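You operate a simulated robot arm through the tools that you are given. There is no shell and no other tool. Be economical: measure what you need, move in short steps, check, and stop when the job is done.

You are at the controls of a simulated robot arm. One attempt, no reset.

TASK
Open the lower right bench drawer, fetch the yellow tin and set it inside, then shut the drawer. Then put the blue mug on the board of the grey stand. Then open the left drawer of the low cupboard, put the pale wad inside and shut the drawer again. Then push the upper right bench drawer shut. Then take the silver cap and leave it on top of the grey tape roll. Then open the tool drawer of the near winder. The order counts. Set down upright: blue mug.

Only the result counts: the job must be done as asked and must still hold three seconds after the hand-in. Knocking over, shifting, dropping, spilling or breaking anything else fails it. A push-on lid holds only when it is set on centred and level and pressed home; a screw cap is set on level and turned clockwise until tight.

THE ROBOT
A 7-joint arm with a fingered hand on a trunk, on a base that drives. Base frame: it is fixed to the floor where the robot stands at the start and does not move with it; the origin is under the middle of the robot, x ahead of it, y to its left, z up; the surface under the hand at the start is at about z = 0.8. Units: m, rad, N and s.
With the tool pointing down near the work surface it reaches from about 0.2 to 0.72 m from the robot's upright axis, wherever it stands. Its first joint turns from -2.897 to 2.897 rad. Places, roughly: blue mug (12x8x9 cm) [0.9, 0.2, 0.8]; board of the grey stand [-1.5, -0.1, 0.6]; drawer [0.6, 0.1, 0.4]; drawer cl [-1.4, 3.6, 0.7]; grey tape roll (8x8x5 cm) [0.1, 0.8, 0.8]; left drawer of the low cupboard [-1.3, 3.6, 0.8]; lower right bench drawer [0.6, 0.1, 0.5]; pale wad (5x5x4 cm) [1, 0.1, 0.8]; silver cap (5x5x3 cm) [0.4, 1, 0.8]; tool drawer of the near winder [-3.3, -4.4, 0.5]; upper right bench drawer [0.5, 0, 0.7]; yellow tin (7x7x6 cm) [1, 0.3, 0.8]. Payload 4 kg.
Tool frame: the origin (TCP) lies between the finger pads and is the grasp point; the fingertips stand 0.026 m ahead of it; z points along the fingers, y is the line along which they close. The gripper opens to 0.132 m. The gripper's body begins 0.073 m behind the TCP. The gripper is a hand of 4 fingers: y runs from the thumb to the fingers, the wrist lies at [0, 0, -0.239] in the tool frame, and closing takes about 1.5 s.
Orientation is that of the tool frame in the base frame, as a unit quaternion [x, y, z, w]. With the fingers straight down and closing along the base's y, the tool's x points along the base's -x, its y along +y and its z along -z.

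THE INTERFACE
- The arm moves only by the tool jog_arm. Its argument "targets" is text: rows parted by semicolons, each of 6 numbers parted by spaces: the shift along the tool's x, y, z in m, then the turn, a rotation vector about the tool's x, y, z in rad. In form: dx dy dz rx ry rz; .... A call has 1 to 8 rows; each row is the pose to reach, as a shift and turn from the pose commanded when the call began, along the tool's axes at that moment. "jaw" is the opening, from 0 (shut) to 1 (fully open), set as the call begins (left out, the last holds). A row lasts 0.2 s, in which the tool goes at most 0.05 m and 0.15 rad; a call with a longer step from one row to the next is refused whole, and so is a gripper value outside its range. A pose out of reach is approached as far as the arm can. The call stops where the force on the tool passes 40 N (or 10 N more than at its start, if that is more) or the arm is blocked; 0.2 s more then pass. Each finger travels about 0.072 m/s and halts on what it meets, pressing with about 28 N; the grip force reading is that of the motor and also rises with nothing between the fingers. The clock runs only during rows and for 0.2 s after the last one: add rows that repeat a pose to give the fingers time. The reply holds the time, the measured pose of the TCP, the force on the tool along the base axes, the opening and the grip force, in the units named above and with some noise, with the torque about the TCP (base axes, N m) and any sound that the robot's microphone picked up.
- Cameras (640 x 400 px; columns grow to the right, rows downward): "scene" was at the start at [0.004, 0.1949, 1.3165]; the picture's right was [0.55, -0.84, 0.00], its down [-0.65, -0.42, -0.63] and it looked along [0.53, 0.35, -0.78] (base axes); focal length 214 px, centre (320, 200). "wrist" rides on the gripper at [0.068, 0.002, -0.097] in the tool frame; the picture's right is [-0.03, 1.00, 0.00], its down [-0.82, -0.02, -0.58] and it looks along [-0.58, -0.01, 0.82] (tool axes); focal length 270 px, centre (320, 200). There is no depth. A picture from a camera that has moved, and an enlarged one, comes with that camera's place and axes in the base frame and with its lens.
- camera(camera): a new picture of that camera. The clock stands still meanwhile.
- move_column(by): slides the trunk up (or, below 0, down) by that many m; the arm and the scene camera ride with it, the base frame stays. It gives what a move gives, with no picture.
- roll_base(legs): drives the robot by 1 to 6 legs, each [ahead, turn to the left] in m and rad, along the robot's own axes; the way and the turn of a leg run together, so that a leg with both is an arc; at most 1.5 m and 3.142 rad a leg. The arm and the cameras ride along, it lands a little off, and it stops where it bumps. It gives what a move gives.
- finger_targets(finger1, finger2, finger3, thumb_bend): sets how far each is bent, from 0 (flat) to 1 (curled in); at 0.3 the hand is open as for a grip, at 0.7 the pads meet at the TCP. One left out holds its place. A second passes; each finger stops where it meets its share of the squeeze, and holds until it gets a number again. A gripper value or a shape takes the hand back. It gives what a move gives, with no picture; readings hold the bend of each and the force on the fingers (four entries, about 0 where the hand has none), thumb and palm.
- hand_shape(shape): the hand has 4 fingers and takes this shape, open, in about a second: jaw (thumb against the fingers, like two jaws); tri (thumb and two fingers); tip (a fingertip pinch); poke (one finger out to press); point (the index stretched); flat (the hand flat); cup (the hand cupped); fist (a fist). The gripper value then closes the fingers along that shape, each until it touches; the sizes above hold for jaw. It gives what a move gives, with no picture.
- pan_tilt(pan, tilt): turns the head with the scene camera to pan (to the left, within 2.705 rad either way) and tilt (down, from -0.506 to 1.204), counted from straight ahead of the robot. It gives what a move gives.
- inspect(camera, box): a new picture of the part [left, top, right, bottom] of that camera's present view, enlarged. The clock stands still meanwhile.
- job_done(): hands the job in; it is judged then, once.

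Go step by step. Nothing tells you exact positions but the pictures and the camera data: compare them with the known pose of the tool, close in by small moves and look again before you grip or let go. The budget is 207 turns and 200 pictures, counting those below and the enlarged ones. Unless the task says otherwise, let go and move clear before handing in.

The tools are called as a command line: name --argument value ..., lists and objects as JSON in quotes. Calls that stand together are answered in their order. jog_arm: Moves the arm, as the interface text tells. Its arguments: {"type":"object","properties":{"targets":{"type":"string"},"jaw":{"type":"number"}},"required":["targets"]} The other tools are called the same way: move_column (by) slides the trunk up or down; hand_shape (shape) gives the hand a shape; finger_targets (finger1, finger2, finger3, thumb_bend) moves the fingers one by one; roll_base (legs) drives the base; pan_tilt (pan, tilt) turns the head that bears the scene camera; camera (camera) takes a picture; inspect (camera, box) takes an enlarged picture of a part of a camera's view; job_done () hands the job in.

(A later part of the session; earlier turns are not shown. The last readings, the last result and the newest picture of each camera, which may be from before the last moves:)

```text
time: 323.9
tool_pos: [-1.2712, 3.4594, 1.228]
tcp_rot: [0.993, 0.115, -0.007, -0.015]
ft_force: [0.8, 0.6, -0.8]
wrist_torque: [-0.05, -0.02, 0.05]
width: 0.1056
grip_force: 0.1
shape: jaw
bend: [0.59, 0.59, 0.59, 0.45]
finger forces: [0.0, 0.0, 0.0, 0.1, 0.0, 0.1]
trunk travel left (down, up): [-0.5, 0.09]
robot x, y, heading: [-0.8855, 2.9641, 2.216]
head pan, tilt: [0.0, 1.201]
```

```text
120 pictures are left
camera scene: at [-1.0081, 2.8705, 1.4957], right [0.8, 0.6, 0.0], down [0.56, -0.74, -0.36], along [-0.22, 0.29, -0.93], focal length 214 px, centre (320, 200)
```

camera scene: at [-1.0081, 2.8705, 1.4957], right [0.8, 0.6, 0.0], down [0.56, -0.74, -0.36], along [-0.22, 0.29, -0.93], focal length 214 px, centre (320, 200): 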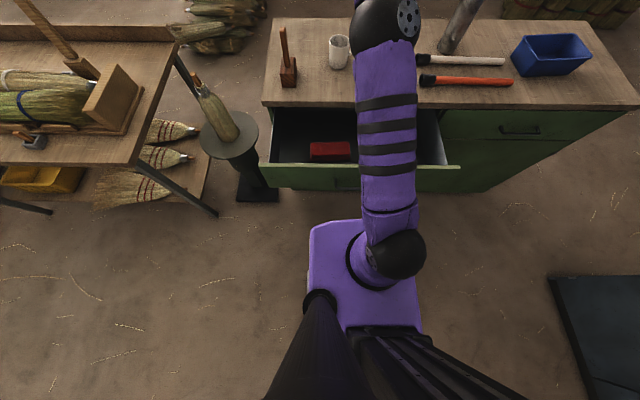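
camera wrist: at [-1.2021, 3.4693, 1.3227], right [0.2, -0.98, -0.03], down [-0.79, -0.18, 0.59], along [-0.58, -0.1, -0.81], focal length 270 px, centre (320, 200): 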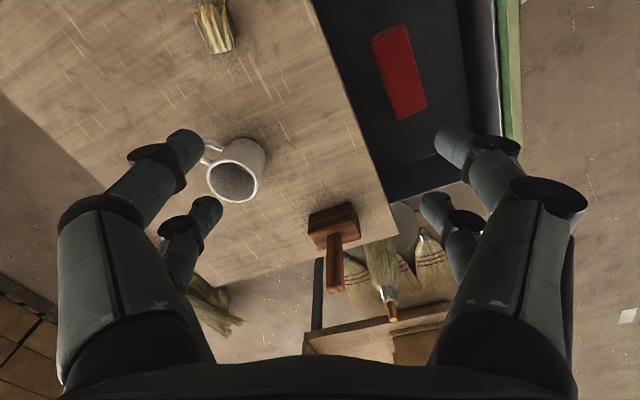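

The gap to the drawer is ample. Rolling 5 cm closer and moving above the wad.

roll_base --legs '[[0.05, 0]]'

jog_arm --targets "0.01 -0.013 0.03 0 0 0; 0.02 -0.026 0.06 0 0 0; 0.03 -0.039 0.09 0 0 0; 0.04 -0.052 0.12 0 0 0; 0.05 -0.065 0.15 0 0 0; 0.06 -0.078 0.18 0 0 0; 0.07 -0.0915 0.21 0 0 0; 0.07 -0.0915 0.21 0 0 0"

camera --camera "wrist"

```text
time: 324.8
tool_pos: [-1.3009, 3.4986, 1.2273]
tcp_rot: [0.993, 0.114, -0.007, -0.014]
ft_force: [0.2, 0.0, -0.4]
wrist_torque: [-0.02, 0.01, 0.01]
width: 0.1054
grip_force: 0.1
shape: jaw
bend: [0.59, 0.59, 0.59, 0.45]
finger forces: [0.0, 0.0, 0.0, 0.1, 0.0, 0.1]
trunk travel left (down, up): [-0.5, 0.09]
robot x, y, heading: [-0.9192, 3.0039, 2.214]
head pan, tilt: [0.0, 1.201]
```

```text
time: 326.6
tool_pos: [-1.2571, 3.6102, 1.0202]
tcp_rot: [0.993, 0.115, -0.008, -0.013]
ft_force: [1.1, -0.5, -0.5]
wrist_torque: [-0.01, 0.01, -0.03]
width: 0.1054
grip_force: 0.0
shape: jaw
bend: [0.59, 0.59, 0.59, 0.45]
finger forces: [0.0, 0.0, 0.0, 0.1, 0.1, 0.0]
trunk travel left (down, up): [-0.5, 0.09]
robot x, y, heading: [-0.9182, 3.0052, 2.22]
head pan, tilt: [0.0, 1.201]
```

```text
119 pictures are left
camera wrist: at [-1.1881, 3.6202, 1.1145], right [0.2, -0.98, -0.03], down [-0.79, -0.18, 0.59], along [-0.58, -0.1, -0.81], focal length 270 px, centre (320, 200)
```

wrist: 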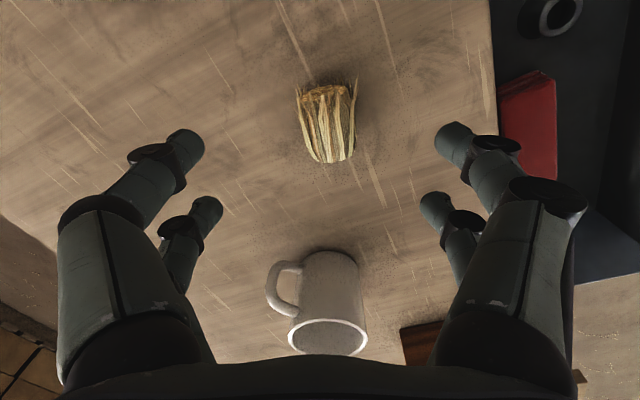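

Centred. Down, close and lift.

jog_arm --targets "-0.003 0.0044 0.03 0 0 0; -0.003 0.0044 0.06 0 0 0; -0.003 0.0044 0.08 0 0 0; -0.003 0.0044 0.089 0 0 0; -0.003 0.0044 0.089 0 0 0"

jog_arm --targets "0 0 0 0 0 0; 0 0 0 0 0 0; 0 0 0 0 0 0; 0 0 0 0 0 0; 0 0 0 0 0 0; 0 0 0 0 0 0; 0 0 0 0 0 0" --jaw 0

jog_arm --targets "0 0 -0.03 0 0 0; 0 0 -0.06 0 0 0; 0 0 -0.1 0 0 0; 0 0 -0.13 0 0 0"

camera --camera "wrist"

```text
time: 327.8
tool_pos: [-1.2617, 3.6067, 0.9297]
tcp_rot: [0.993, 0.115, -0.007, -0.014]
ft_force: [0.1, 0.8, 0.1]
wrist_torque: [-0.03, 0.01, 0.02]
width: 0.1052
grip_force: 0.0
shape: jaw
bend: [0.59, 0.59, 0.59, 0.45]
finger forces: [0.1, 0.1, 0.0, 0.1, 0.1, 0.0]
trunk travel left (down, up): [-0.5, 0.09]
robot x, y, heading: [-0.9165, 3.0058, 2.219]
head pan, tilt: [0.0, 1.201]
```

```text
time: 329.4
tool_pos: [-1.2614, 3.6066, 0.9304]
tcp_rot: [0.993, 0.116, -0.007, -0.015]
ft_force: [-0.1, -0.1, 0.6]
wrist_torque: [0.01, 0.0, 0.0]
width: 0.0233
grip_force: 27.7
shape: jaw
bend: [0.73, 0.72, 0.73, 0.7]
finger forces: [27.0, 24.0, 0.0, 0.0, 31.6, 0.1]
trunk travel left (down, up): [-0.5, 0.09]
robot x, y, heading: [-0.9177, 3.0063, 2.215]
head pan, tilt: [0.0, 1.201]
```

```text
time: 330.4
tool_pos: [-1.259, 3.6027, 1.0613]
tcp_rot: [0.993, 0.115, -0.007, -0.015]
ft_force: [0.2, 0.3, 0.3]
wrist_torque: [-0.02, -0.01, 0.0]
width: 0.0232
grip_force: 27.4
shape: jaw
bend: [0.73, 0.72, 0.73, 0.7]
finger forces: [26.9, 24.9, 0.0, 0.1, 31.8, 0.0]
trunk travel left (down, up): [-0.5, 0.09]
robot x, y, heading: [-0.9203, 3.0049, 2.217]
head pan, tilt: [0.0, 1.201]
```

```text
118 pictures are left
camera wrist: at [-1.19, 3.614, 1.1557], right [0.2, -0.98, -0.03], down [-0.79, -0.18, 0.59], along [-0.58, -0.1, -0.81], focal length 270 px, centre (320, 200)
```

wrist: 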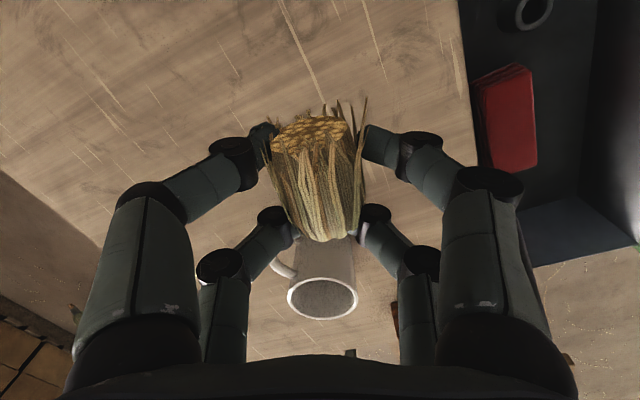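

Wad is held. Moving it over the drawer's right part and checking what's inside.

jog_arm --targets "0.03 0.0247 0 0 0 0; 0.061 0.0494 0 0 0 0; 0.091 0.074 0 0 0 0; 0.122 0.0987 0 0 0 0; 0.152 0.1234 0 0 0 0; 0.183 0.148 0 0 0 0; 0.213 0.1728 0 0 0 0; 0.213 0.1728 0 0 0 0"

camera --camera "wrist"

camera --camera "scene"

```text
time: 332.2
tool_pos: [-1.0111, 3.4844, 1.0528]
tcp_rot: [0.993, 0.116, -0.007, -0.014]
ft_force: [-0.2, 0.5, 0.1]
wrist_torque: [0.01, 0.01, 0.03]
width: 0.0231
grip_force: 28.4
shape: jaw
bend: [0.73, 0.72, 0.73, 0.7]
finger forces: [26.7, 0.0, 0.0, 0.0, 31.2, 0.0]
trunk travel left (down, up): [-0.5, 0.09]
robot x, y, heading: [-0.9197, 3.0052, 2.216]
head pan, tilt: [0.0, 1.201]
```

```text
117 pictures are left
camera wrist: at [-0.9424, 3.4942, 1.1481], right [0.2, -0.98, -0.03], down [-0.79, -0.18, 0.59], along [-0.58, -0.1, -0.81], focal length 270 px, centre (320, 200)
```

wrist: 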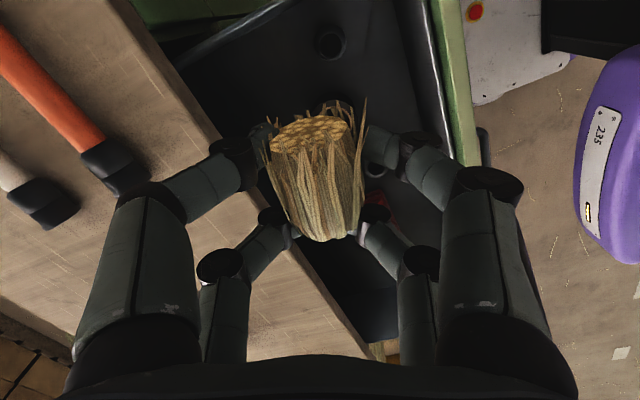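

```text
116 pictures are left
camera scene: at [-1.0377, 2.9102, 1.4956], right [0.8, 0.6, 0.0], down [0.56, -0.74, -0.36], along [-0.22, 0.29, -0.93], focal length 214 px, centre (320, 200)
```

scene: 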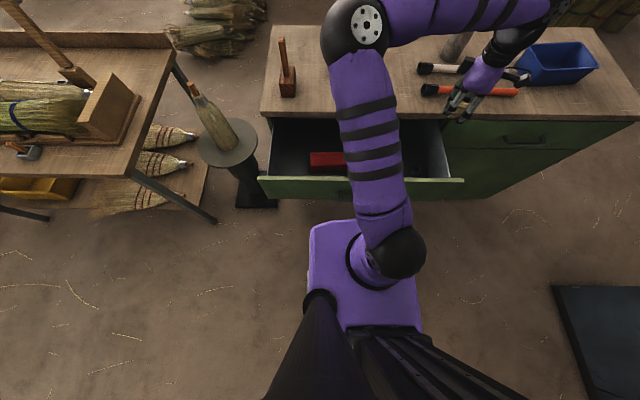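

There's a small dark object at n ≈ 1.34 and a ring at n ≈ 1.13, so I'll place the wad between them at n ≈ 1.235, with the hand aligned to the drawer.

jog_arm --targets "-0.027 0.01 0 0 0 -0.14; -0.053 0.02 0 0 0 -0.28; -0.08 0.0305 0 0 0 -0.42; -0.08 0.0305 0 0 0 -0.42"

move_column --by -0.15

camera --camera "wrist"

```text
time: 333.2
tool_pos: [-1.084, 3.4347, 1.0528]
tcp_rot: [0.947, 0.321, -0.003, -0.015]
ft_force: [0.6, 0.3, 0.3]
wrist_torque: [0.02, -0.02, 0.02]
width: 0.0231
grip_force: 27.8
shape: jaw
bend: [0.73, 0.72, 0.73, 0.7]
finger forces: [26.5, 0.1, 0.0, 0.0, 31.1, 0.0]
trunk travel left (down, up): [-0.5, 0.09]
robot x, y, heading: [-0.921, 3.0082, 2.217]
head pan, tilt: [0.0, 1.201]
```

```text
time: 335.0
tool_pos: [-1.0827, 3.4363, 0.9027]
tcp_rot: [0.947, 0.32, -0.004, -0.015]
ft_force: [-0.2, 0.6, -0.8]
wrist_torque: [0.02, -0.04, -0.02]
width: 0.0234
grip_force: 28.2
shape: jaw
bend: [0.73, 0.72, 0.73, 0.7]
finger forces: [26.7, 0.0, 0.0, 0.1, 31.1, 0.0]
trunk travel left (down, up): [-0.35, 0.24]
robot x, y, heading: [-0.9218, 3.0063, 2.217]
head pan, tilt: [0.0, 1.201]
```

```text
115 pictures are left
camera wrist: at [-1.0259, 3.4723, 0.9987], right [0.59, -0.81, -0.03], down [-0.65, -0.49, 0.58], along [-0.48, -0.32, -0.82], focal length 270 px, centre (320, 200)
```

wrist: 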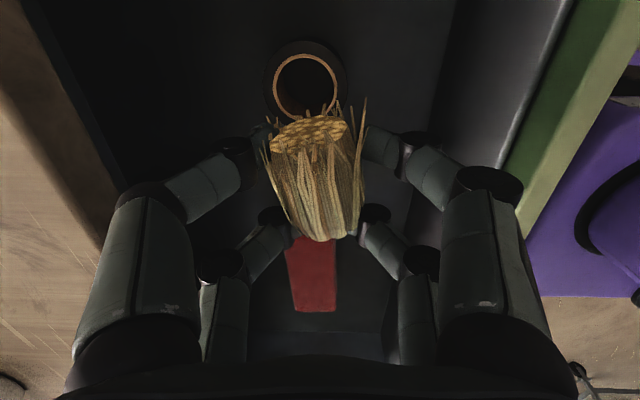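

The drawer holds several small items. I'll zoom the scene camera onto the drawer for a better overview.

inspect --camera "scene" --box '[240, 60, 480, 210]'

```text
2.67 times, centred on (360, 135) of scene
camera zoom: at [-1.038, 2.9102, 1.3457], right [0.8, 0.6, 0.0], down [0.56, -0.74, -0.36], along [-0.22, 0.29, -0.93], focal length 572 px, centre (213, 373)
```

zoom: 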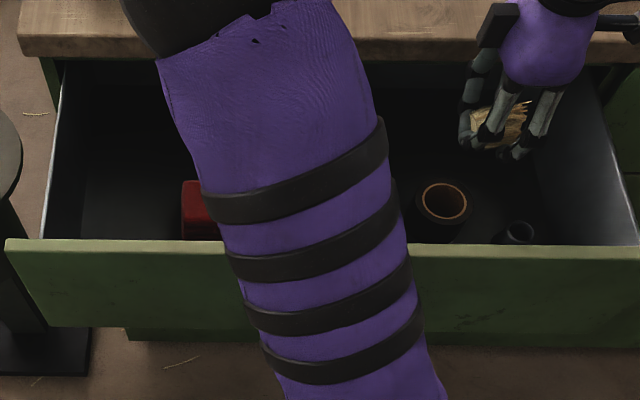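

Contents: red box, a roll right below and a small dark piece. The left part (n ≈ 0.85) is free, so I'll move there.

jog_arm --targets "-0.04 0 -0.02 0 0 0; -0.088 0 -0.03 0 0 0; -0.136 0 -0.03 0 0 0; -0.184 0 -0.03 0 0 0; -0.232 0 -0.03 0 0 0; -0.28 0.001 -0.03 0 0 0; -0.33 0.001 -0.03 0 0 0; -0.378 0.0015 -0.03 0 0 0"

jog_arm --targets "-0.006 0 0 0 0 0; -0.006 0 0 0 0 0"

camera --camera "wrist"

camera --camera "scene"

```text
time: 336.8
tool_pos: [-1.3831, 3.2055, 0.9317]
tcp_rot: [0.948, 0.319, -0.003, -0.014]
ft_force: [0.3, 0.1, -0.1]
wrist_torque: [0.01, 0.04, 0.02]
width: 0.0229
grip_force: 28.5
shape: jaw
bend: [0.73, 0.72, 0.73, 0.7]
finger forces: [26.3, 0.0, 0.0, 0.0, 30.7, 0.1]
trunk travel left (down, up): [-0.35, 0.24]
robot x, y, heading: [-0.9183, 3.0033, 2.219]
head pan, tilt: [0.0, 1.201]
```

```text
time: 337.4
tool_pos: [-1.3892, 3.2005, 0.9317]
tcp_rot: [0.947, 0.32, -0.003, -0.015]
ft_force: [-0.2, 0.5, -0.4]
wrist_torque: [0.01, 0.03, 0.02]
width: 0.023
grip_force: 28.1
shape: jaw
bend: [0.73, 0.72, 0.73, 0.7]
finger forces: [26.3, 0.1, 0.0, 0.0, 30.7, 0.1]
trunk travel left (down, up): [-0.35, 0.24]
robot x, y, heading: [-0.9182, 3.0062, 2.215]
head pan, tilt: [0.0, 1.201]
```

```text
113 pictures are left
camera wrist: at [-1.3308, 3.237, 1.0273], right [0.58, -0.81, -0.03], down [-0.65, -0.49, 0.58], along [-0.48, -0.32, -0.82], focal length 270 px, centre (320, 200)
```

wrist: 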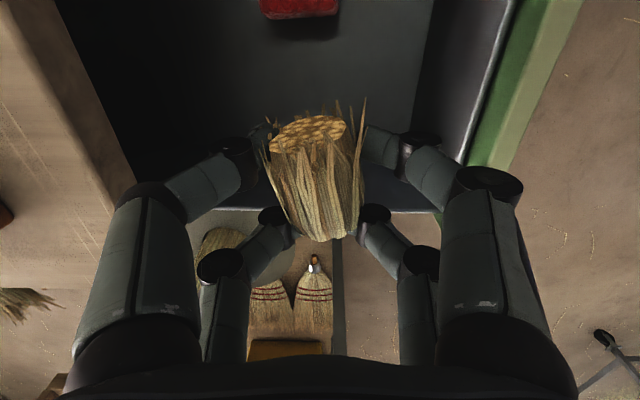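

```text
112 pictures are left
camera scene: at [-1.038, 2.9101, 1.3456], right [0.8, 0.6, 0.0], down [0.56, -0.74, -0.36], along [-0.22, 0.29, -0.93], focal length 214 px, centre (320, 200)
```

scene: 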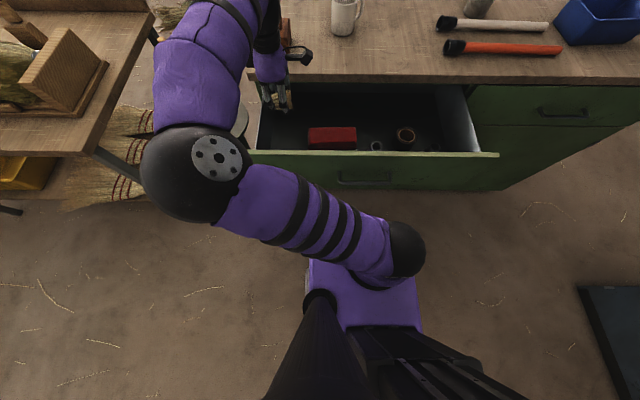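

The spot below is clear. Lowering gently until the wad meets the drawer floor.

jog_arm --targets "0 0 0.03 0 0 0; 0 0 0.06 0 0 0; 0 0 0.09 0 0 0; 0 0 0.12 0 0 0; 0 0 0.13 0 0 0; 0 0 0.14 0 0 0; 0 0 0.15 0 0 0; 0 0 0.16 0 0 0"

jog_arm --targets "0 0 0.006 0 0 0; 0 0 0.012 0 0 0; 0 0 0.018 0 0 0; 0 0 0.024 0 0 0; 0 0 0.03 0 0 0; 0 0 0.036 0 0 0"

```text
time: 339.2
tool_pos: [-1.3895, 3.2047, 0.7714]
tcp_rot: [0.947, 0.32, -0.003, -0.015]
ft_force: [0.0, 0.5, 0.7]
wrist_torque: [0.01, 0.01, 0.0]
width: 0.0227
grip_force: 28.0
shape: jaw
bend: [0.73, 0.72, 0.73, 0.7]
finger forces: [26.2, 0.0, 0.0, 0.0, 30.6, 0.0]
trunk travel left (down, up): [-0.35, 0.24]
robot x, y, heading: [-0.9169, 3.0048, 2.217]
head pan, tilt: [0.0, 1.201]
```

```text
time: 340.6
tool_pos: [-1.392, 3.2078, 0.7389]
tcp_rot: [0.947, 0.32, -0.007, -0.018]
ft_force: [-1.8, -0.7, 25.7]
wrist_torque: [-0.03, 0.05, -0.03]
width: 0.0237
grip_force: 28.0
shape: jaw
bend: [0.74, 0.73, 0.74, 0.7]
finger forces: [30.3, 0.1, 0.1, 0.0, 35.4, 0.0]
trunk travel left (down, up): [-0.35, 0.24]
robot x, y, heading: [-0.9157, 3.0047, 2.216]
head pan, tilt: [0.0, 1.201]
```

Contact with the floor. Easing up, releasing, and rising clear.

jog_arm --targets "0 0 -0.004 0 0 0; 0 0 -0.004 0 0 0; 0 0 -0.004 0 0 0; 0 0 -0.004 0 0 0; 0 0 -0.004 0 0 0" --jaw 0.6

jog_arm --targets "0 0 -0.03 0 0 0; 0 0 -0.06 0 0 0; 0 0 -0.1 0 0 0; 0 0 -0.14 0 0 0; 0 0 -0.18 0 0 0; 0 0 -0.22 0 0 0; 0 0 -0.26 0 0 0; 0 0 -0.29 0 0 0"

camera --camera "wrist"

```text
time: 341.8
tool_pos: [-1.3903, 3.207, 0.7399]
tcp_rot: [0.947, 0.32, -0.004, -0.015]
ft_force: [-0.1, -0.1, 0.3]
wrist_torque: [0.0, -0.02, 0.02]
width: 0.0783
grip_force: 0.1
shape: jaw
bend: [0.71, 0.71, 0.71, 0.7]
finger forces: [0.0, 0.0, 0.0, 0.1, 0.0, 0.1]
trunk travel left (down, up): [-0.35, 0.24]
robot x, y, heading: [-0.9168, 3.0045, 2.219]
head pan, tilt: [0.0, 1.201]
```

```text
time: 343.6
tool_pos: [-1.3854, 3.1985, 1.0297]
tcp_rot: [0.947, 0.319, -0.003, -0.015]
ft_force: [-0.4, 0.1, -0.2]
wrist_torque: [-0.02, -0.05, -0.01]
width: 0.0787
grip_force: 0.0
shape: jaw
bend: [0.71, 0.71, 0.71, 0.7]
finger forces: [0.1, 0.1, 0.0, 0.0, 0.1, 0.0]
trunk travel left (down, up): [-0.35, 0.24]
robot x, y, heading: [-0.9184, 3.0074, 2.217]
head pan, tilt: [0.0, 1.201]
```

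```text
111 pictures are left
camera wrist: at [-1.329, 3.2353, 1.1253], right [0.59, -0.81, -0.03], down [-0.65, -0.49, 0.57], along [-0.48, -0.32, -0.82], focal length 270 px, centre (320, 200)
```

wrist: 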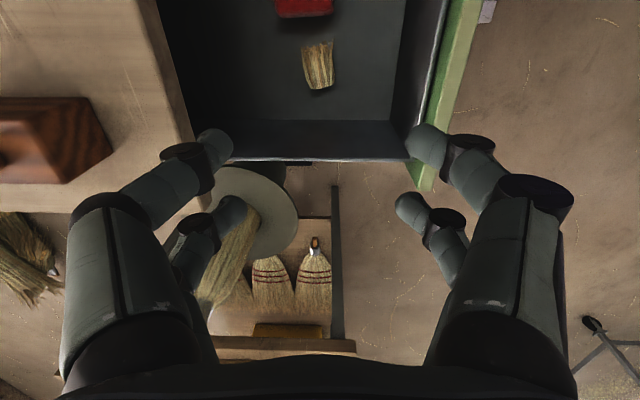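

The wad lies in the drawer between the wall and the red box. Now I'll back off, turn the hand neutral with fingers closed, and push the drawer shut.

roll_base --legs '[[-0.45, 0]]'

jog_arm --targets "0.032 -0.0086 0.024 0 0 0.147; 0.064 -0.017 0.048 0 0 0.294; 0.096 -0.026 0.071 0 0 0.441; 0.128 -0.0345 0.095 0 0 0.588; 0.16 -0.043 0.119 0 0 0.735; 0.193 -0.052 0.143 0 0 0.882; 0.225 -0.06 0.166 0 0 1.029; 0.257 -0.069 0.19 0 0 1.176" --jaw 0

jog_arm --targets "0 0 0 0 0 0.132; 0 0 0 0 0 0.264; 0 0 0 0 0 0.395; 0 0 0 0 0 0.395"

pan_tilt --pan 0.0 --tilt 0.7

camera --camera "scene"

```text
time: 346.3
tool_pos: [-1.1156, 2.839, 1.0291]
tcp_rot: [0.948, 0.319, -0.003, -0.016]
ft_force: [0.1, 0.0, 0.5]
wrist_torque: [0.0, -0.01, 0.02]
width: 0.0788
grip_force: 0.1
shape: jaw
bend: [0.71, 0.71, 0.71, 0.7]
finger forces: [0.0, 0.0, 0.1, 0.0, 0.1, 0.1]
trunk travel left (down, up): [-0.35, 0.24]
robot x, y, heading: [-0.6493, 2.6454, 2.216]
head pan, tilt: [0.0, 1.201]
```

```text
time: 348.1
tool_pos: [-0.9537, 3.0554, 0.8433]
tcp_rot: [0.965, -0.262, -0.012, -0.011]
ft_force: [-0.1, -0.7, -0.3]
wrist_torque: [-0.02, -0.01, 0.0]
width: 0.0
grip_force: 28.1
shape: jaw
bend: [0.62, 0.63, 0.63, 0.7]
finger forces: [0.0, 0.1, 0.1, 0.0, 0.0, 0.1]
trunk travel left (down, up): [-0.35, 0.24]
robot x, y, heading: [-0.6479, 2.6477, 2.217]
head pan, tilt: [0.0, 1.201]
```

```text
time: 349.1
tool_pos: [-0.9555, 3.0539, 0.8426]
tcp_rot: [0.895, -0.445, -0.014, -0.009]
ft_force: [-0.2, -0.6, -0.1]
wrist_torque: [-0.04, 0.0, -0.04]
width: 0.0
grip_force: 27.5
shape: jaw
bend: [0.62, 0.63, 0.63, 0.7]
finger forces: [0.0, 0.1, 0.0, 0.0, 0.0, 0.0]
trunk travel left (down, up): [-0.35, 0.24]
robot x, y, heading: [-0.6453, 2.6444, 2.217]
head pan, tilt: [0.0, 1.201]
```

```text
time: 350.0
tool_pos: [-0.9541, 3.0541, 0.8425]
tcp_rot: [0.896, -0.443, -0.013, -0.008]
ft_force: [-1.0, 0.3, 0.0]
wrist_torque: [-0.03, 0.01, 0.02]
width: 0.0
grip_force: 27.4
shape: jaw
bend: [0.62, 0.63, 0.63, 0.7]
finger forces: [0.1, 0.0, 0.0, 0.0, 0.0, 0.1]
trunk travel left (down, up): [-0.35, 0.24]
robot x, y, heading: [-0.6499, 2.6497, 2.217]
head pan, tilt: [0.0, 0.7]
```

```text
110 pictures are left
camera scene: at [-0.7843, 2.5732, 1.3815], right [0.8, 0.6, 0.0], down [0.39, -0.52, -0.76], along [-0.46, 0.61, -0.64], focal length 214 px, centre (320, 200)
```

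scene: 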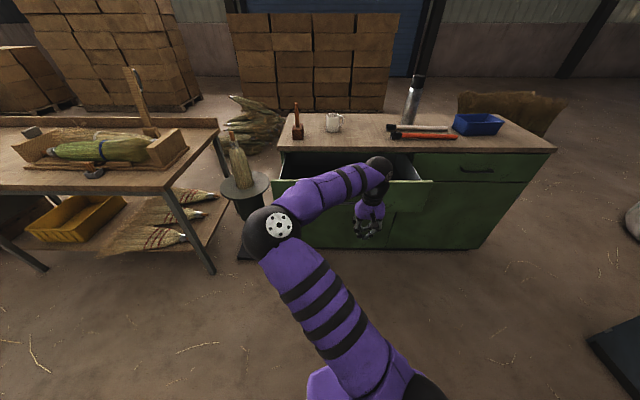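

Pushing forward with the base, finishing with the arm.

roll_base --legs '[[0.42, 0]]'

camera --camera "scene"

```text
time: 352.6
tool_pos: [-1.2075, 3.3922, 0.8424]
tcp_rot: [0.895, -0.445, -0.013, -0.009]
ft_force: [0.4, -0.1, 0.3]
wrist_torque: [0.01, -0.02, 0.03]
width: 0.0
grip_force: 28.0
shape: jaw
bend: [0.62, 0.63, 0.63, 0.7]
finger forces: [0.1, 0.0, 0.0, 0.0, 0.0, 0.0]
trunk travel left (down, up): [-0.35, 0.24]
robot x, y, heading: [-0.9014, 2.9831, 2.213]
head pan, tilt: [0.0, 0.7]
```

```text
109 pictures are left
camera scene: at [-1.0375, 2.9099, 1.3816], right [0.8, 0.6, 0.0], down [0.39, -0.51, -0.76], along [-0.46, 0.61, -0.64], focal length 214 px, centre (320, 200)
```

scene: 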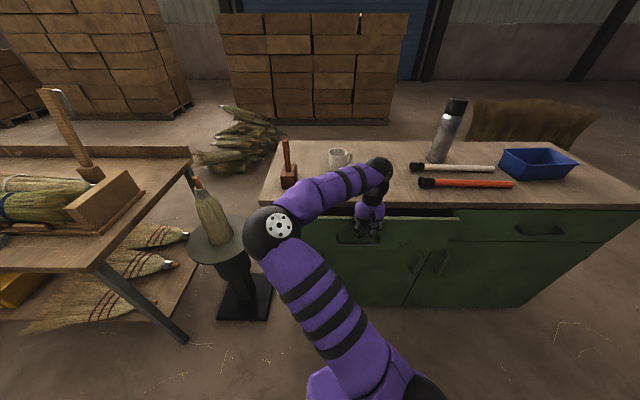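

Nearly shut. Final push with the arm.

jog_arm --targets "-0.015 0 0 0 0 0; -0.03 0 0 0 0 0; -0.045 0 0 0 0 0; -0.06 0 0 0 0 0; -0.07 0 0 0 0 0; -0.08 0 0 0 0 0; -0.09 0 0 0 0 0; -0.1 0 0 0 0 0"

inspect --camera "scene" --box '[250, 130, 490, 280]'

```text
time: 353.7
tool_pos: [-1.2423, 3.4342, 0.8439]
tcp_rot: [0.894, -0.448, -0.005, -0.002]
ft_force: [9.5, -17.7, 5.4]
wrist_torque: [0.83, 0.32, -0.24]
width: 0.0
grip_force: 28.3
shape: jaw
bend: [0.62, 0.63, 0.63, 0.7]
finger forces: [0.0, 5.6, 14.2, 0.0, 0.1, 0.0]
trunk travel left (down, up): [-0.35, 0.24]
robot x, y, heading: [-0.8972, 2.9811, 2.215]
head pan, tilt: [0.0, 0.7]
stopped in row 5: the force on the tool passed its limit at 50 N (the readings are from after the stop); the commanded pose is now the measured one
```

```text
2.67 times, centred on (370, 205) of scene
camera zoom: at [-1.0357, 2.9069, 1.3818], right [0.8, 0.6, 0.0], down [0.39, -0.51, -0.77], along [-0.46, 0.61, -0.64], focal length 572 px, centre (187, 187)
```

zoom: 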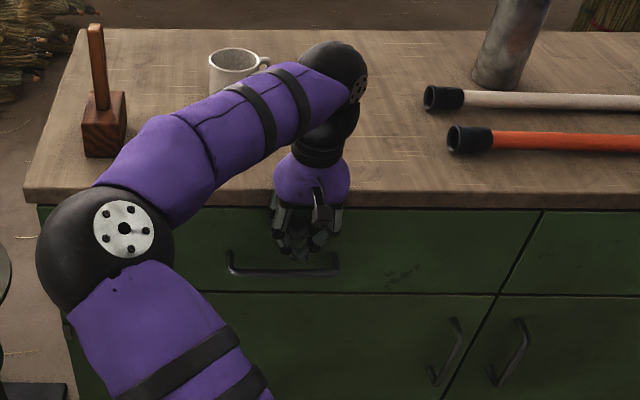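

It looks flush. Backing off and verifying.

roll_base --legs '[[-0.35, 0]]'

inspect --camera "scene" --box '[240, 110, 560, 270]'

camera --camera "wrist"

```text
time: 356.0
tool_pos: [-1.0347, 3.1557, 0.8433]
tcp_rot: [0.895, -0.445, -0.006, -0.004]
ft_force: [-0.2, -0.4, -0.2]
wrist_torque: [-0.02, 0.0, -0.01]
width: 0.0001
grip_force: 27.7
shape: jaw
bend: [0.62, 0.63, 0.63, 0.7]
finger forces: [0.0, 0.0, 0.0, 0.1, 0.0, 0.1]
trunk travel left (down, up): [-0.35, 0.24]
robot x, y, heading: [-0.6893, 2.7003, 2.217]
head pan, tilt: [0.0, 0.7]
```

```text
2.00 times, centred on (400, 190) of scene
camera zoom: at [-0.826, 2.6295, 1.3816], right [0.8, 0.6, 0.0], down [0.39, -0.51, -0.76], along [-0.46, 0.61, -0.64], focal length 429 px, centre (160, 220)
```

zoom: 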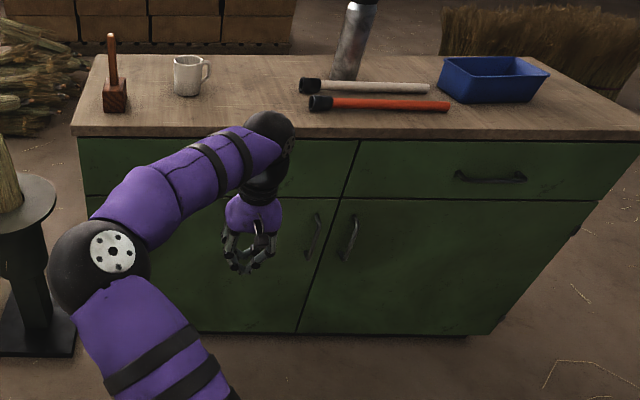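

```text
106 pictures are left
camera wrist: at [-0.993, 3.0989, 0.9373], right [-0.81, -0.58, 0.0], down [-0.47, 0.66, 0.59], along [-0.34, 0.48, -0.81], focal length 270 px, centre (320, 200)
```

wrist: 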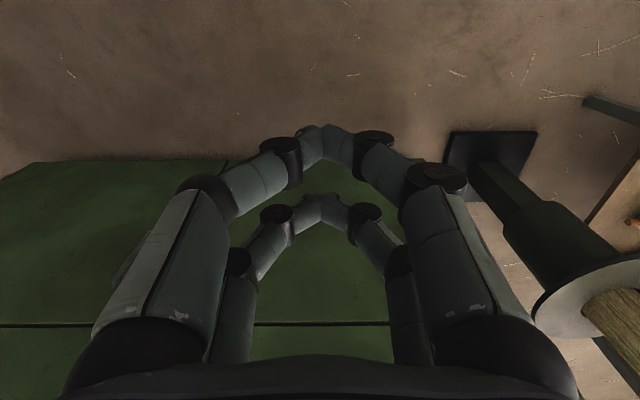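

The cupboard drawer is shut with the wad inside. Now back to the bench for the upper right drawer: raise the arm and drive the lane in reverse order.

move_column --by 0.15

roll_base --legs '[[0, -1.572], [-1.48, 0], [0, -1.571], [1.5, 0]]'

pan_tilt --pan 0.0 --tilt 0.6

camera --camera "scene"

```text
time: 357.8
tool_pos: [-1.0337, 3.1579, 0.9929]
tcp_rot: [0.896, -0.445, -0.007, -0.003]
ft_force: [-0.5, 0.3, -0.2]
wrist_torque: [-0.01, -0.01, -0.01]
width: 0.0
grip_force: 27.8
shape: jaw
bend: [0.62, 0.63, 0.63, 0.7]
finger forces: [0.0, 0.0, 0.1, 0.0, 0.1, 0.0]
trunk travel left (down, up): [-0.5, 0.09]
robot x, y, heading: [-0.6896, 2.7037, 2.218]
head pan, tilt: [0.0, 0.7]
```

```text
time: 380.5
tool_pos: [-0.5932, 0.1666, 0.9925]
tcp_rot: [0.442, 0.897, -0.003, 0.007]
ft_force: [-0.6, 0.1, -0.5]
wrist_torque: [0.01, 0.03, -0.05]
width: 0.0
grip_force: 28.0
shape: jaw
bend: [0.62, 0.63, 0.63, 0.7]
finger forces: [0.1, 0.1, 0.0, 0.0, 0.0, 0.0]
trunk travel left (down, up): [-0.5, 0.09]
robot x, y, heading: [-0.942, 0.6216, -0.912]
head pan, tilt: [0.0, 0.7]
```

```text
time: 381.2
tool_pos: [-0.5935, 0.1658, 0.9928]
tcp_rot: [0.443, 0.897, -0.003, 0.006]
ft_force: [0.0, 0.2, -0.6]
wrist_torque: [0.01, -0.01, 0.0]
width: 0.0001
grip_force: 28.0
shape: jaw
bend: [0.62, 0.63, 0.63, 0.7]
finger forces: [0.1, 0.0, 0.1, 0.0, 0.0, 0.1]
trunk travel left (down, up): [-0.5, 0.09]
robot x, y, heading: [-0.9429, 0.6185, -0.913]
head pan, tilt: [0.0, 0.6]
```

```text
105 pictures are left
camera scene: at [-0.8043, 0.6891, 1.5402], right [-0.79, -0.61, 0.0], down [-0.34, 0.45, -0.82], along [0.5, -0.65, -0.57], focal length 214 px, centre (320, 200)
```

scene: 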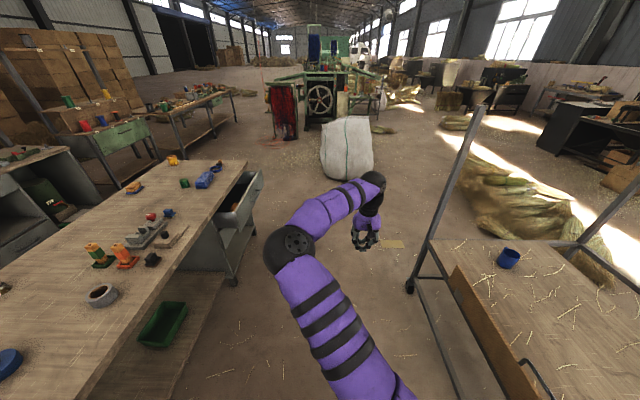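

Lane clear; mug still upright on the stand. Continuing to the drawer front.

roll_base --legs '[[1.35, -0.01], [0, 1.57]]'

camera --camera "scene"

```text
time: 392.1
tool_pos: [0.3248, -0.0991, 0.9926]
tcp_rot: [-0.319, 0.948, 0.002, 0.007]
ft_force: [1.2, -0.1, -0.1]
wrist_torque: [0.0, 0.0, 0.01]
width: 0.0002
grip_force: 27.8
shape: jaw
bend: [0.62, 0.63, 0.63, 0.7]
finger forces: [0.0, 0.0, 0.1, 0.0, 0.1, 0.0]
trunk travel left (down, up): [-0.5, 0.09]
robot x, y, heading: [-0.1292, -0.4439, 0.654]
head pan, tilt: [0.0, 0.6]
```

```text
104 pictures are left
camera scene: at [-0.1984, -0.3067, 1.5402], right [0.61, -0.8, 0.0], down [-0.45, -0.34, -0.82], along [0.66, 0.5, -0.57], focal length 214 px, centre (320, 200)
```

scene: 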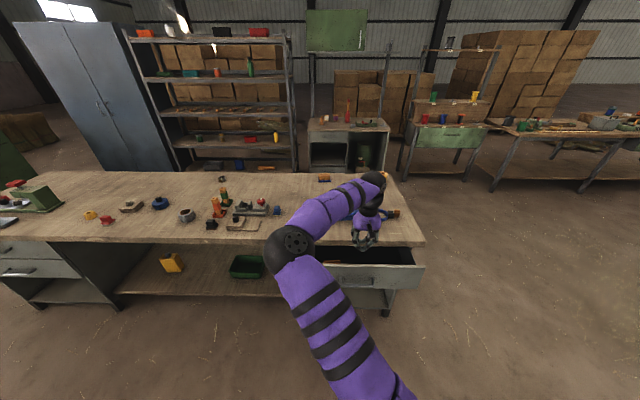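

I'll back 12 cm, turn the hand horizontal as before, make a fist, and drop to the upper handle's height.

roll_base --legs '[[-0.12, -0.008]]'

jog_arm --targets "0 0 0.025 0 -0.15 0; 0 0 0.05 0 -0.3 0; 0 0 0.075 0 -0.45 0; 0 0 0.1 0 -0.6 0; 0 0 0.125 0 -0.75 0; 0 0 0.15 0 -0.9 0; 0 0 0.175 0 -1.05 0; 0 0 0.2 0 -1.2 0"

jog_arm --targets "0 0 0 0 -0.125 0; 0 0 0 0 -0.25 0; 0 0 0 0 -0.37 0"

hand_shape --shape "fist"

move_column --by -0.122

camera --camera "scene"

```text
time: 393.4
tool_pos: [0.2334, -0.1768, 0.9911]
tcp_rot: [-0.315, 0.949, 0.002, 0.008]
ft_force: [0.3, -0.2, -0.5]
wrist_torque: [0.03, 0.01, -0.01]
width: 0.0
grip_force: 28.4
shape: jaw
bend: [0.62, 0.63, 0.63, 0.7]
finger forces: [0.0, 0.0, 0.0, 0.0, 0.0, 0.0]
trunk travel left (down, up): [-0.5, 0.09]
robot x, y, heading: [-0.2279, -0.5154, 0.642]
head pan, tilt: [0.0, 0.6]
```

```text
time: 395.2
tool_pos: [0.235, -0.1758, 0.7936]
tcp_rot: [-0.259, 0.778, 0.18, 0.543]
ft_force: [0.7, 0.7, -0.3]
wrist_torque: [-0.02, 0.02, -0.02]
width: 0.0
grip_force: 28.6
shape: jaw
bend: [0.62, 0.63, 0.63, 0.7]
finger forces: [0.1, 0.1, 0.1, 0.0, 0.1, 0.0]
trunk travel left (down, up): [-0.5, 0.09]
robot x, y, heading: [-0.2252, -0.5159, 0.643]
head pan, tilt: [0.0, 0.6]
```

```text
time: 396.0
tool_pos: [0.2423, -0.1697, 0.8139]
tcp_rot: [-0.221, 0.667, 0.224, 0.676]
ft_force: [-0.3, 0.0, 0.1]
wrist_torque: [-0.02, 0.02, -0.02]
width: 0.0001
grip_force: 27.9
shape: jaw
bend: [0.62, 0.63, 0.63, 0.7]
finger forces: [0.1, 0.0, 0.1, 0.0, 0.0, 0.0]
out of reach, approached as far as the arm can: row 3
trunk travel left (down, up): [-0.5, 0.09]
robot x, y, heading: [-0.2252, -0.5174, 0.642]
head pan, tilt: [0.0, 0.6]
```

```text
time: 396.9
tool_pos: [0.2434, -0.1689, 0.8133]
tcp_rot: [-0.221, 0.668, 0.224, 0.675]
ft_force: [-0.6, 0.9, 0.3]
wrist_torque: [0.01, 0.01, 0.02]
width: 0.0
grip_force: 0.0
shape: fist
bend: [1.0, 1.0, 1.0, 0.53]
finger forces: [0.1, 0.0, 0.1, 0.1, 0.0, 0.1]
trunk travel left (down, up): [-0.5, 0.09]
robot x, y, heading: [-0.2285, -0.5194, 0.639]
head pan, tilt: [0.0, 0.6]
```

```text
time: 398.4
tool_pos: [0.2424, -0.1682, 0.6917]
tcp_rot: [-0.221, 0.667, 0.225, 0.676]
ft_force: [0.3, 0.1, 0.5]
wrist_torque: [-0.01, 0.0, -0.01]
width: 0.0001
grip_force: 0.1
shape: fist
bend: [1.0, 1.0, 1.0, 0.53]
finger forces: [0.0, 0.0, 0.1, 0.0, 0.0, 0.0]
trunk travel left (down, up): [-0.378, 0.212]
robot x, y, heading: [-0.2235, -0.5196, 0.642]
head pan, tilt: [0.0, 0.6]
```

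```text
103 pictures are left
camera scene: at [-0.2932, -0.3785, 1.4183], right [0.6, -0.8, 0.0], down [-0.45, -0.34, -0.82], along [0.66, 0.49, -0.57], focal length 214 px, centre (320, 200)
```

scene: 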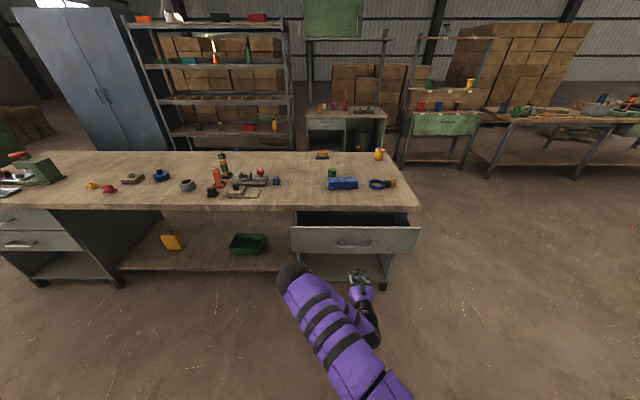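

Aligning 2 cm lower and pushing the upper drawer in.

move_column --by -0.022

roll_base --legs '[[0.27, 0]]'

camera --camera "scene"

```text
time: 399.1
tool_pos: [0.2426, -0.1698, 0.6701]
tcp_rot: [-0.221, 0.666, 0.225, 0.676]
ft_force: [-0.7, 0.5, -0.2]
wrist_torque: [0.03, -0.01, 0.01]
width: 0.0
grip_force: 0.0
shape: fist
bend: [1.0, 1.0, 1.0, 0.53]
finger forces: [0.0, 0.1, 0.0, 0.0, 0.0, 0.1]
trunk travel left (down, up): [-0.356, 0.234]
robot x, y, heading: [-0.2258, -0.5205, 0.644]
head pan, tilt: [0.0, 0.6]
```

```text
time: 401.0
tool_pos: [0.4604, -0.0071, 0.6695]
tcp_rot: [-0.221, 0.667, 0.224, 0.675]
ft_force: [0.3, -0.4, -0.2]
wrist_torque: [0.03, 0.0, -0.01]
width: 0.0001
grip_force: 0.1
shape: fist
bend: [1.0, 1.0, 1.0, 0.53]
finger forces: [0.0, 0.0, 0.0, 0.0, 0.0, 0.0]
trunk travel left (down, up): [-0.356, 0.234]
robot x, y, heading: [-0.0069, -0.3555, 0.642]
head pan, tilt: [0.0, 0.6]
```

```text
102 pictures are left
camera scene: at [-0.0756, -0.216, 1.3962], right [0.6, -0.8, 0.0], down [-0.45, -0.34, -0.83], along [0.66, 0.49, -0.56], focal length 214 px, centre (320, 200)
```

scene: 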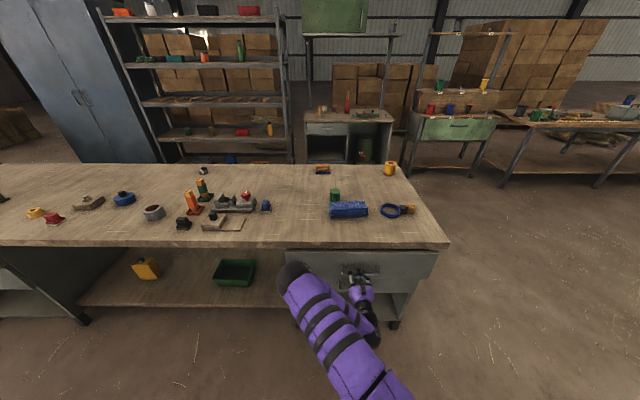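

Nearly in. Final push with the arm until it stops.

jog_arm --targets "0 0 0.012 0 0 0; 0 0 0.024 0 0 0; 0 0 0.036 0 0 0; 0 0 0.048 0 0 0; 0 0 0.06 0 0 0; 0 0 0.07 0 0 0; 0 0 0.08 0 0 0; 0 0 0.09 0 0 0"

roll_base --legs '[[-0.28, 0]]'

inspect --camera "scene" --box '[240, 180, 480, 330]'

```text
time: 402.3
tool_pos: [0.5085, 0.023, 0.6687]
tcp_rot: [-0.219, 0.671, 0.217, 0.674]
ft_force: [-14.1, -11.4, 3.8]
wrist_torque: [-0.19, 0.24, 0.02]
width: 0.0
grip_force: 0.0
shape: fist
bend: [1.0, 1.0, 1.0, 0.62]
finger forces: [0.0, 0.1, 0.0, 0.0, 18.5, 0.0]
trunk travel left (down, up): [-0.356, 0.234]
robot x, y, heading: [-0.0099, -0.3573, 0.646]
head pan, tilt: [0.0, 0.6]
stopped in row 6: the force on the tool passed its limit at 48 N (the readings are from after the stop); the commanded pose is now the measured one
```

```text
time: 404.2
tool_pos: [0.2861, -0.1431, 0.6671]
tcp_rot: [-0.219, 0.67, 0.219, 0.674]
ft_force: [0.0, 0.1, -0.4]
wrist_torque: [-0.02, 0.01, 0.03]
width: 0.0
grip_force: 0.1
shape: fist
bend: [1.0, 1.0, 1.0, 0.53]
finger forces: [0.1, 0.0, 0.1, 0.0, 0.0, 0.0]
trunk travel left (down, up): [-0.356, 0.234]
robot x, y, heading: [-0.2324, -0.5206, 0.643]
head pan, tilt: [0.0, 0.6]
```

```text
2.67 times, centred on (360, 255) of scene
camera zoom: at [-0.3009, -0.3839, 1.3962], right [0.6, -0.8, 0.0], down [-0.45, -0.34, -0.82], along [0.66, 0.49, -0.57], focal length 572 px, centre (213, 53)
```

zoom: 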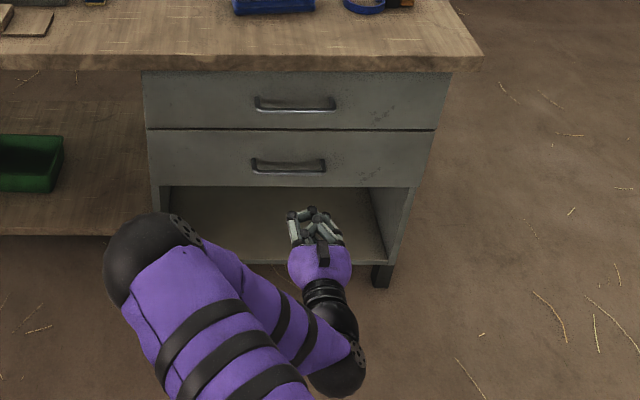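

Both bench drawers are flush. Next the silver cap. It's too deep on the bench from the front, so I'll pick it from behind the bench and then place it from the front. First I'll stow the arm and drive around.

jog_arm --targets "-0.025 0 0 0 0.15 0; -0.05 0 0 0 0.3 0; -0.075 0 0 0 0.45 0; -0.1 0 0 0 0.6 0; -0.125 0 0 0 0.75 0; -0.15 0 0 0 0.9 0; -0.175 0 0 0 1.05 0; -0.2 0 0 0 1.2 0"

jog_arm --targets "0 0 0 0 0.125 0; 0 0 0 0 0.25 0; 0 0 0 0 0.371 0"

hand_shape --shape "jaw"

move_column --by 0.14

roll_base --legs '[[0.1, 0], [0, -1.43], [0.74, 0], [0, 1.43], [1.5, 0]]'

pan_tilt --pan 0.6 --tilt 0.6

camera --camera "scene"

```text
time: 406.1
tool_pos: [0.2837, -0.1438, 0.8683]
tcp_rot: [-0.303, 0.935, 0.056, 0.178]
ft_force: [0.8, -0.4, 0.4]
wrist_torque: [0.01, 0.01, 0.03]
width: 0.0
grip_force: 0.0
shape: fist
bend: [1.0, 1.0, 1.0, 0.53]
finger forces: [0.0, 0.2, 0.0, 0.1, 0.0, 0.0]
trunk travel left (down, up): [-0.356, 0.234]
robot x, y, heading: [-0.2331, -0.5237, 0.642]
head pan, tilt: [0.0, 0.6]
```

```text
time: 406.9
tool_pos: [0.2843, -0.1431, 0.868]
tcp_rot: [-0.309, 0.951, -0.002, 0.003]
ft_force: [-0.1, 0.2, 0.0]
wrist_torque: [0.0, 0.01, 0.02]
width: 0.0001
grip_force: 0.1
shape: fist
bend: [1.0, 1.0, 1.0, 0.53]
finger forces: [0.0, 0.0, 0.0, 0.0, 0.1, 0.0]
trunk travel left (down, up): [-0.356, 0.234]
robot x, y, heading: [-0.2312, -0.5228, 0.638]
head pan, tilt: [0.0, 0.6]
```

```text
time: 407.8
tool_pos: [0.2848, -0.1441, 0.8678]
tcp_rot: [-0.309, 0.951, 0.0, 0.002]
ft_force: [0.4, 0.3, -0.5]
wrist_torque: [0.01, -0.03, 0.02]
width: 0.1317
grip_force: 0.1
shape: jaw
bend: [0.3, 0.3, 0.3, 0.3]
finger forces: [0.1, 0.0, 0.0, 0.0, 0.1, 0.0]
trunk travel left (down, up): [-0.356, 0.234]
robot x, y, heading: [-0.2352, -0.5265, 0.637]
head pan, tilt: [0.0, 0.6]
```

```text
time: 409.4
tool_pos: [0.2844, -0.1436, 1.0075]
tcp_rot: [-0.309, 0.951, 0.0, 0.002]
ft_force: [-0.7, -0.4, -0.9]
wrist_torque: [0.0, 0.03, -0.04]
width: 0.132
grip_force: 0.1
shape: jaw
bend: [0.3, 0.3, 0.3, 0.3]
finger forces: [0.1, 0.0, 0.0, 0.0, 0.0, 0.0]
trunk travel left (down, up): [-0.496, 0.094]
robot x, y, heading: [-0.233, -0.5222, 0.639]
head pan, tilt: [0.0, 0.6]
```

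```text
time: 429.0
tool_pos: [2.1029, 0.2624, 1.0067]
tcp_rot: [-0.3, 0.954, 0.0, 0.003]
ft_force: [-0.4, 0.2, 0.0]
wrist_torque: [0.02, 0.01, 0.03]
width: 0.1319
grip_force: 0.1
shape: jaw
bend: [0.3, 0.3, 0.3, 0.3]
finger forces: [0.0, 0.1, 0.1, 0.0, 0.0, 0.0]
trunk travel left (down, up): [-0.496, 0.094]
robot x, y, heading: [1.5789, -0.1106, 0.625]
head pan, tilt: [0.0, 0.6]
```

```text
time: 430.0
tool_pos: [2.1008, 0.2621, 1.0086]
tcp_rot: [-0.3, 0.954, 0.0, 0.003]
ft_force: [-0.3, -0.1, 0.3]
wrist_torque: [0.02, 0.01, 0.03]
width: 0.1319
grip_force: 0.0
shape: jaw
bend: [0.3, 0.3, 0.3, 0.3]
finger forces: [0.0, 0.1, 0.0, 0.1, 0.1, 0.0]
trunk travel left (down, up): [-0.496, 0.094]
robot x, y, heading: [1.5814, -0.1096, 0.626]
head pan, tilt: [0.6, 0.6]
```

```text
100 pictures are left
camera scene: at [1.4708, 0.0635, 1.5362], right [0.94, -0.34, 0.0], down [-0.19, -0.53, -0.82], along [0.28, 0.78, -0.57], focal length 214 px, centre (320, 200)
```

scene: 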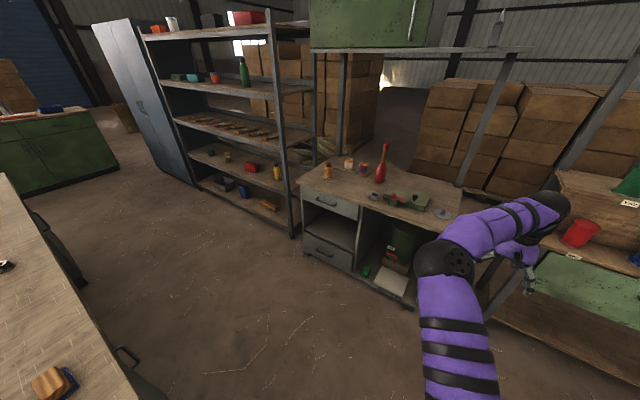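

The lane behind the bench is clear. Driving in behind the cap.

roll_base --legs '[[0.33, 0], [0, 1.59], [1.5, 0], [0.1, 0], [0, 1.571]]'

pan_tilt --pan 0.0 --tilt 0.8

camera --camera "scene"

camera --camera "wrist"

```text
time: 448.5
tool_pos: [0.3617, 0.9811, 1.0069]
tcp_rot: [0.951, 0.31, -0.002, 0.0]
ft_force: [0.0, 0.8, 0.6]
wrist_torque: [0.02, 0.02, 0.0]
width: 0.1318
grip_force: 0.1
shape: jaw
bend: [0.3, 0.3, 0.3, 0.3]
finger forces: [0.1, 0.0, 0.0, 0.0, 0.0, 0.0]
trunk travel left (down, up): [-0.496, 0.094]
robot x, y, heading: [0.8805, 1.3617, -2.503]
head pan, tilt: [0.6, 0.6]
```

```text
time: 449.5
tool_pos: [0.3617, 0.9815, 1.0078]
tcp_rot: [0.951, 0.309, -0.003, 0.0]
ft_force: [-0.3, 0.8, -0.1]
wrist_torque: [-0.02, 0.01, -0.03]
width: 0.132
grip_force: 0.1
shape: jaw
bend: [0.3, 0.3, 0.3, 0.3]
finger forces: [0.0, 0.0, 0.1, 0.0, 0.0, 0.0]
trunk travel left (down, up): [-0.496, 0.094]
robot x, y, heading: [0.8808, 1.3632, -2.502]
head pan, tilt: [0.0, 0.799]
```

```text
99 pictures are left
camera scene: at [0.953, 1.2277, 1.5194], right [-0.6, 0.8, 0.0], down [0.57, 0.43, -0.7], along [-0.56, -0.42, -0.72], focal length 214 px, centre (320, 200)
```

scene: 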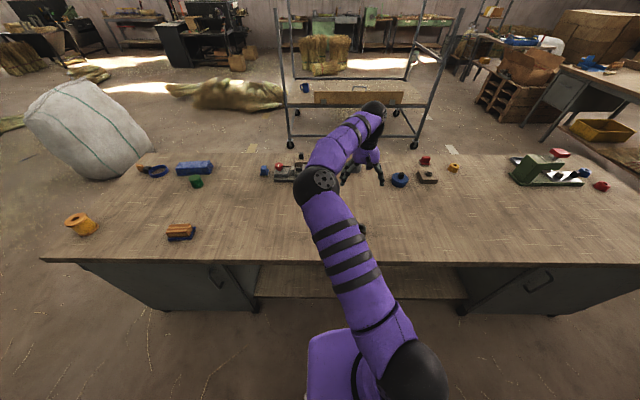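

```text
98 pictures are left
camera wrist: at [0.419, 1.0197, 1.1027], right [0.57, -0.82, 0.0], down [-0.67, -0.46, 0.58], along [-0.48, -0.33, -0.81], focal length 270 px, centre (320, 200)
```

wrist: 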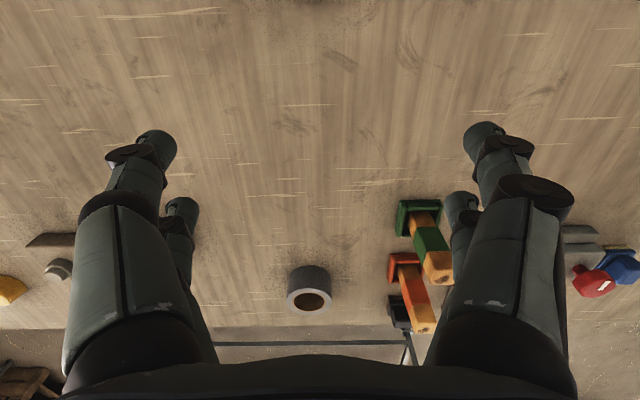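

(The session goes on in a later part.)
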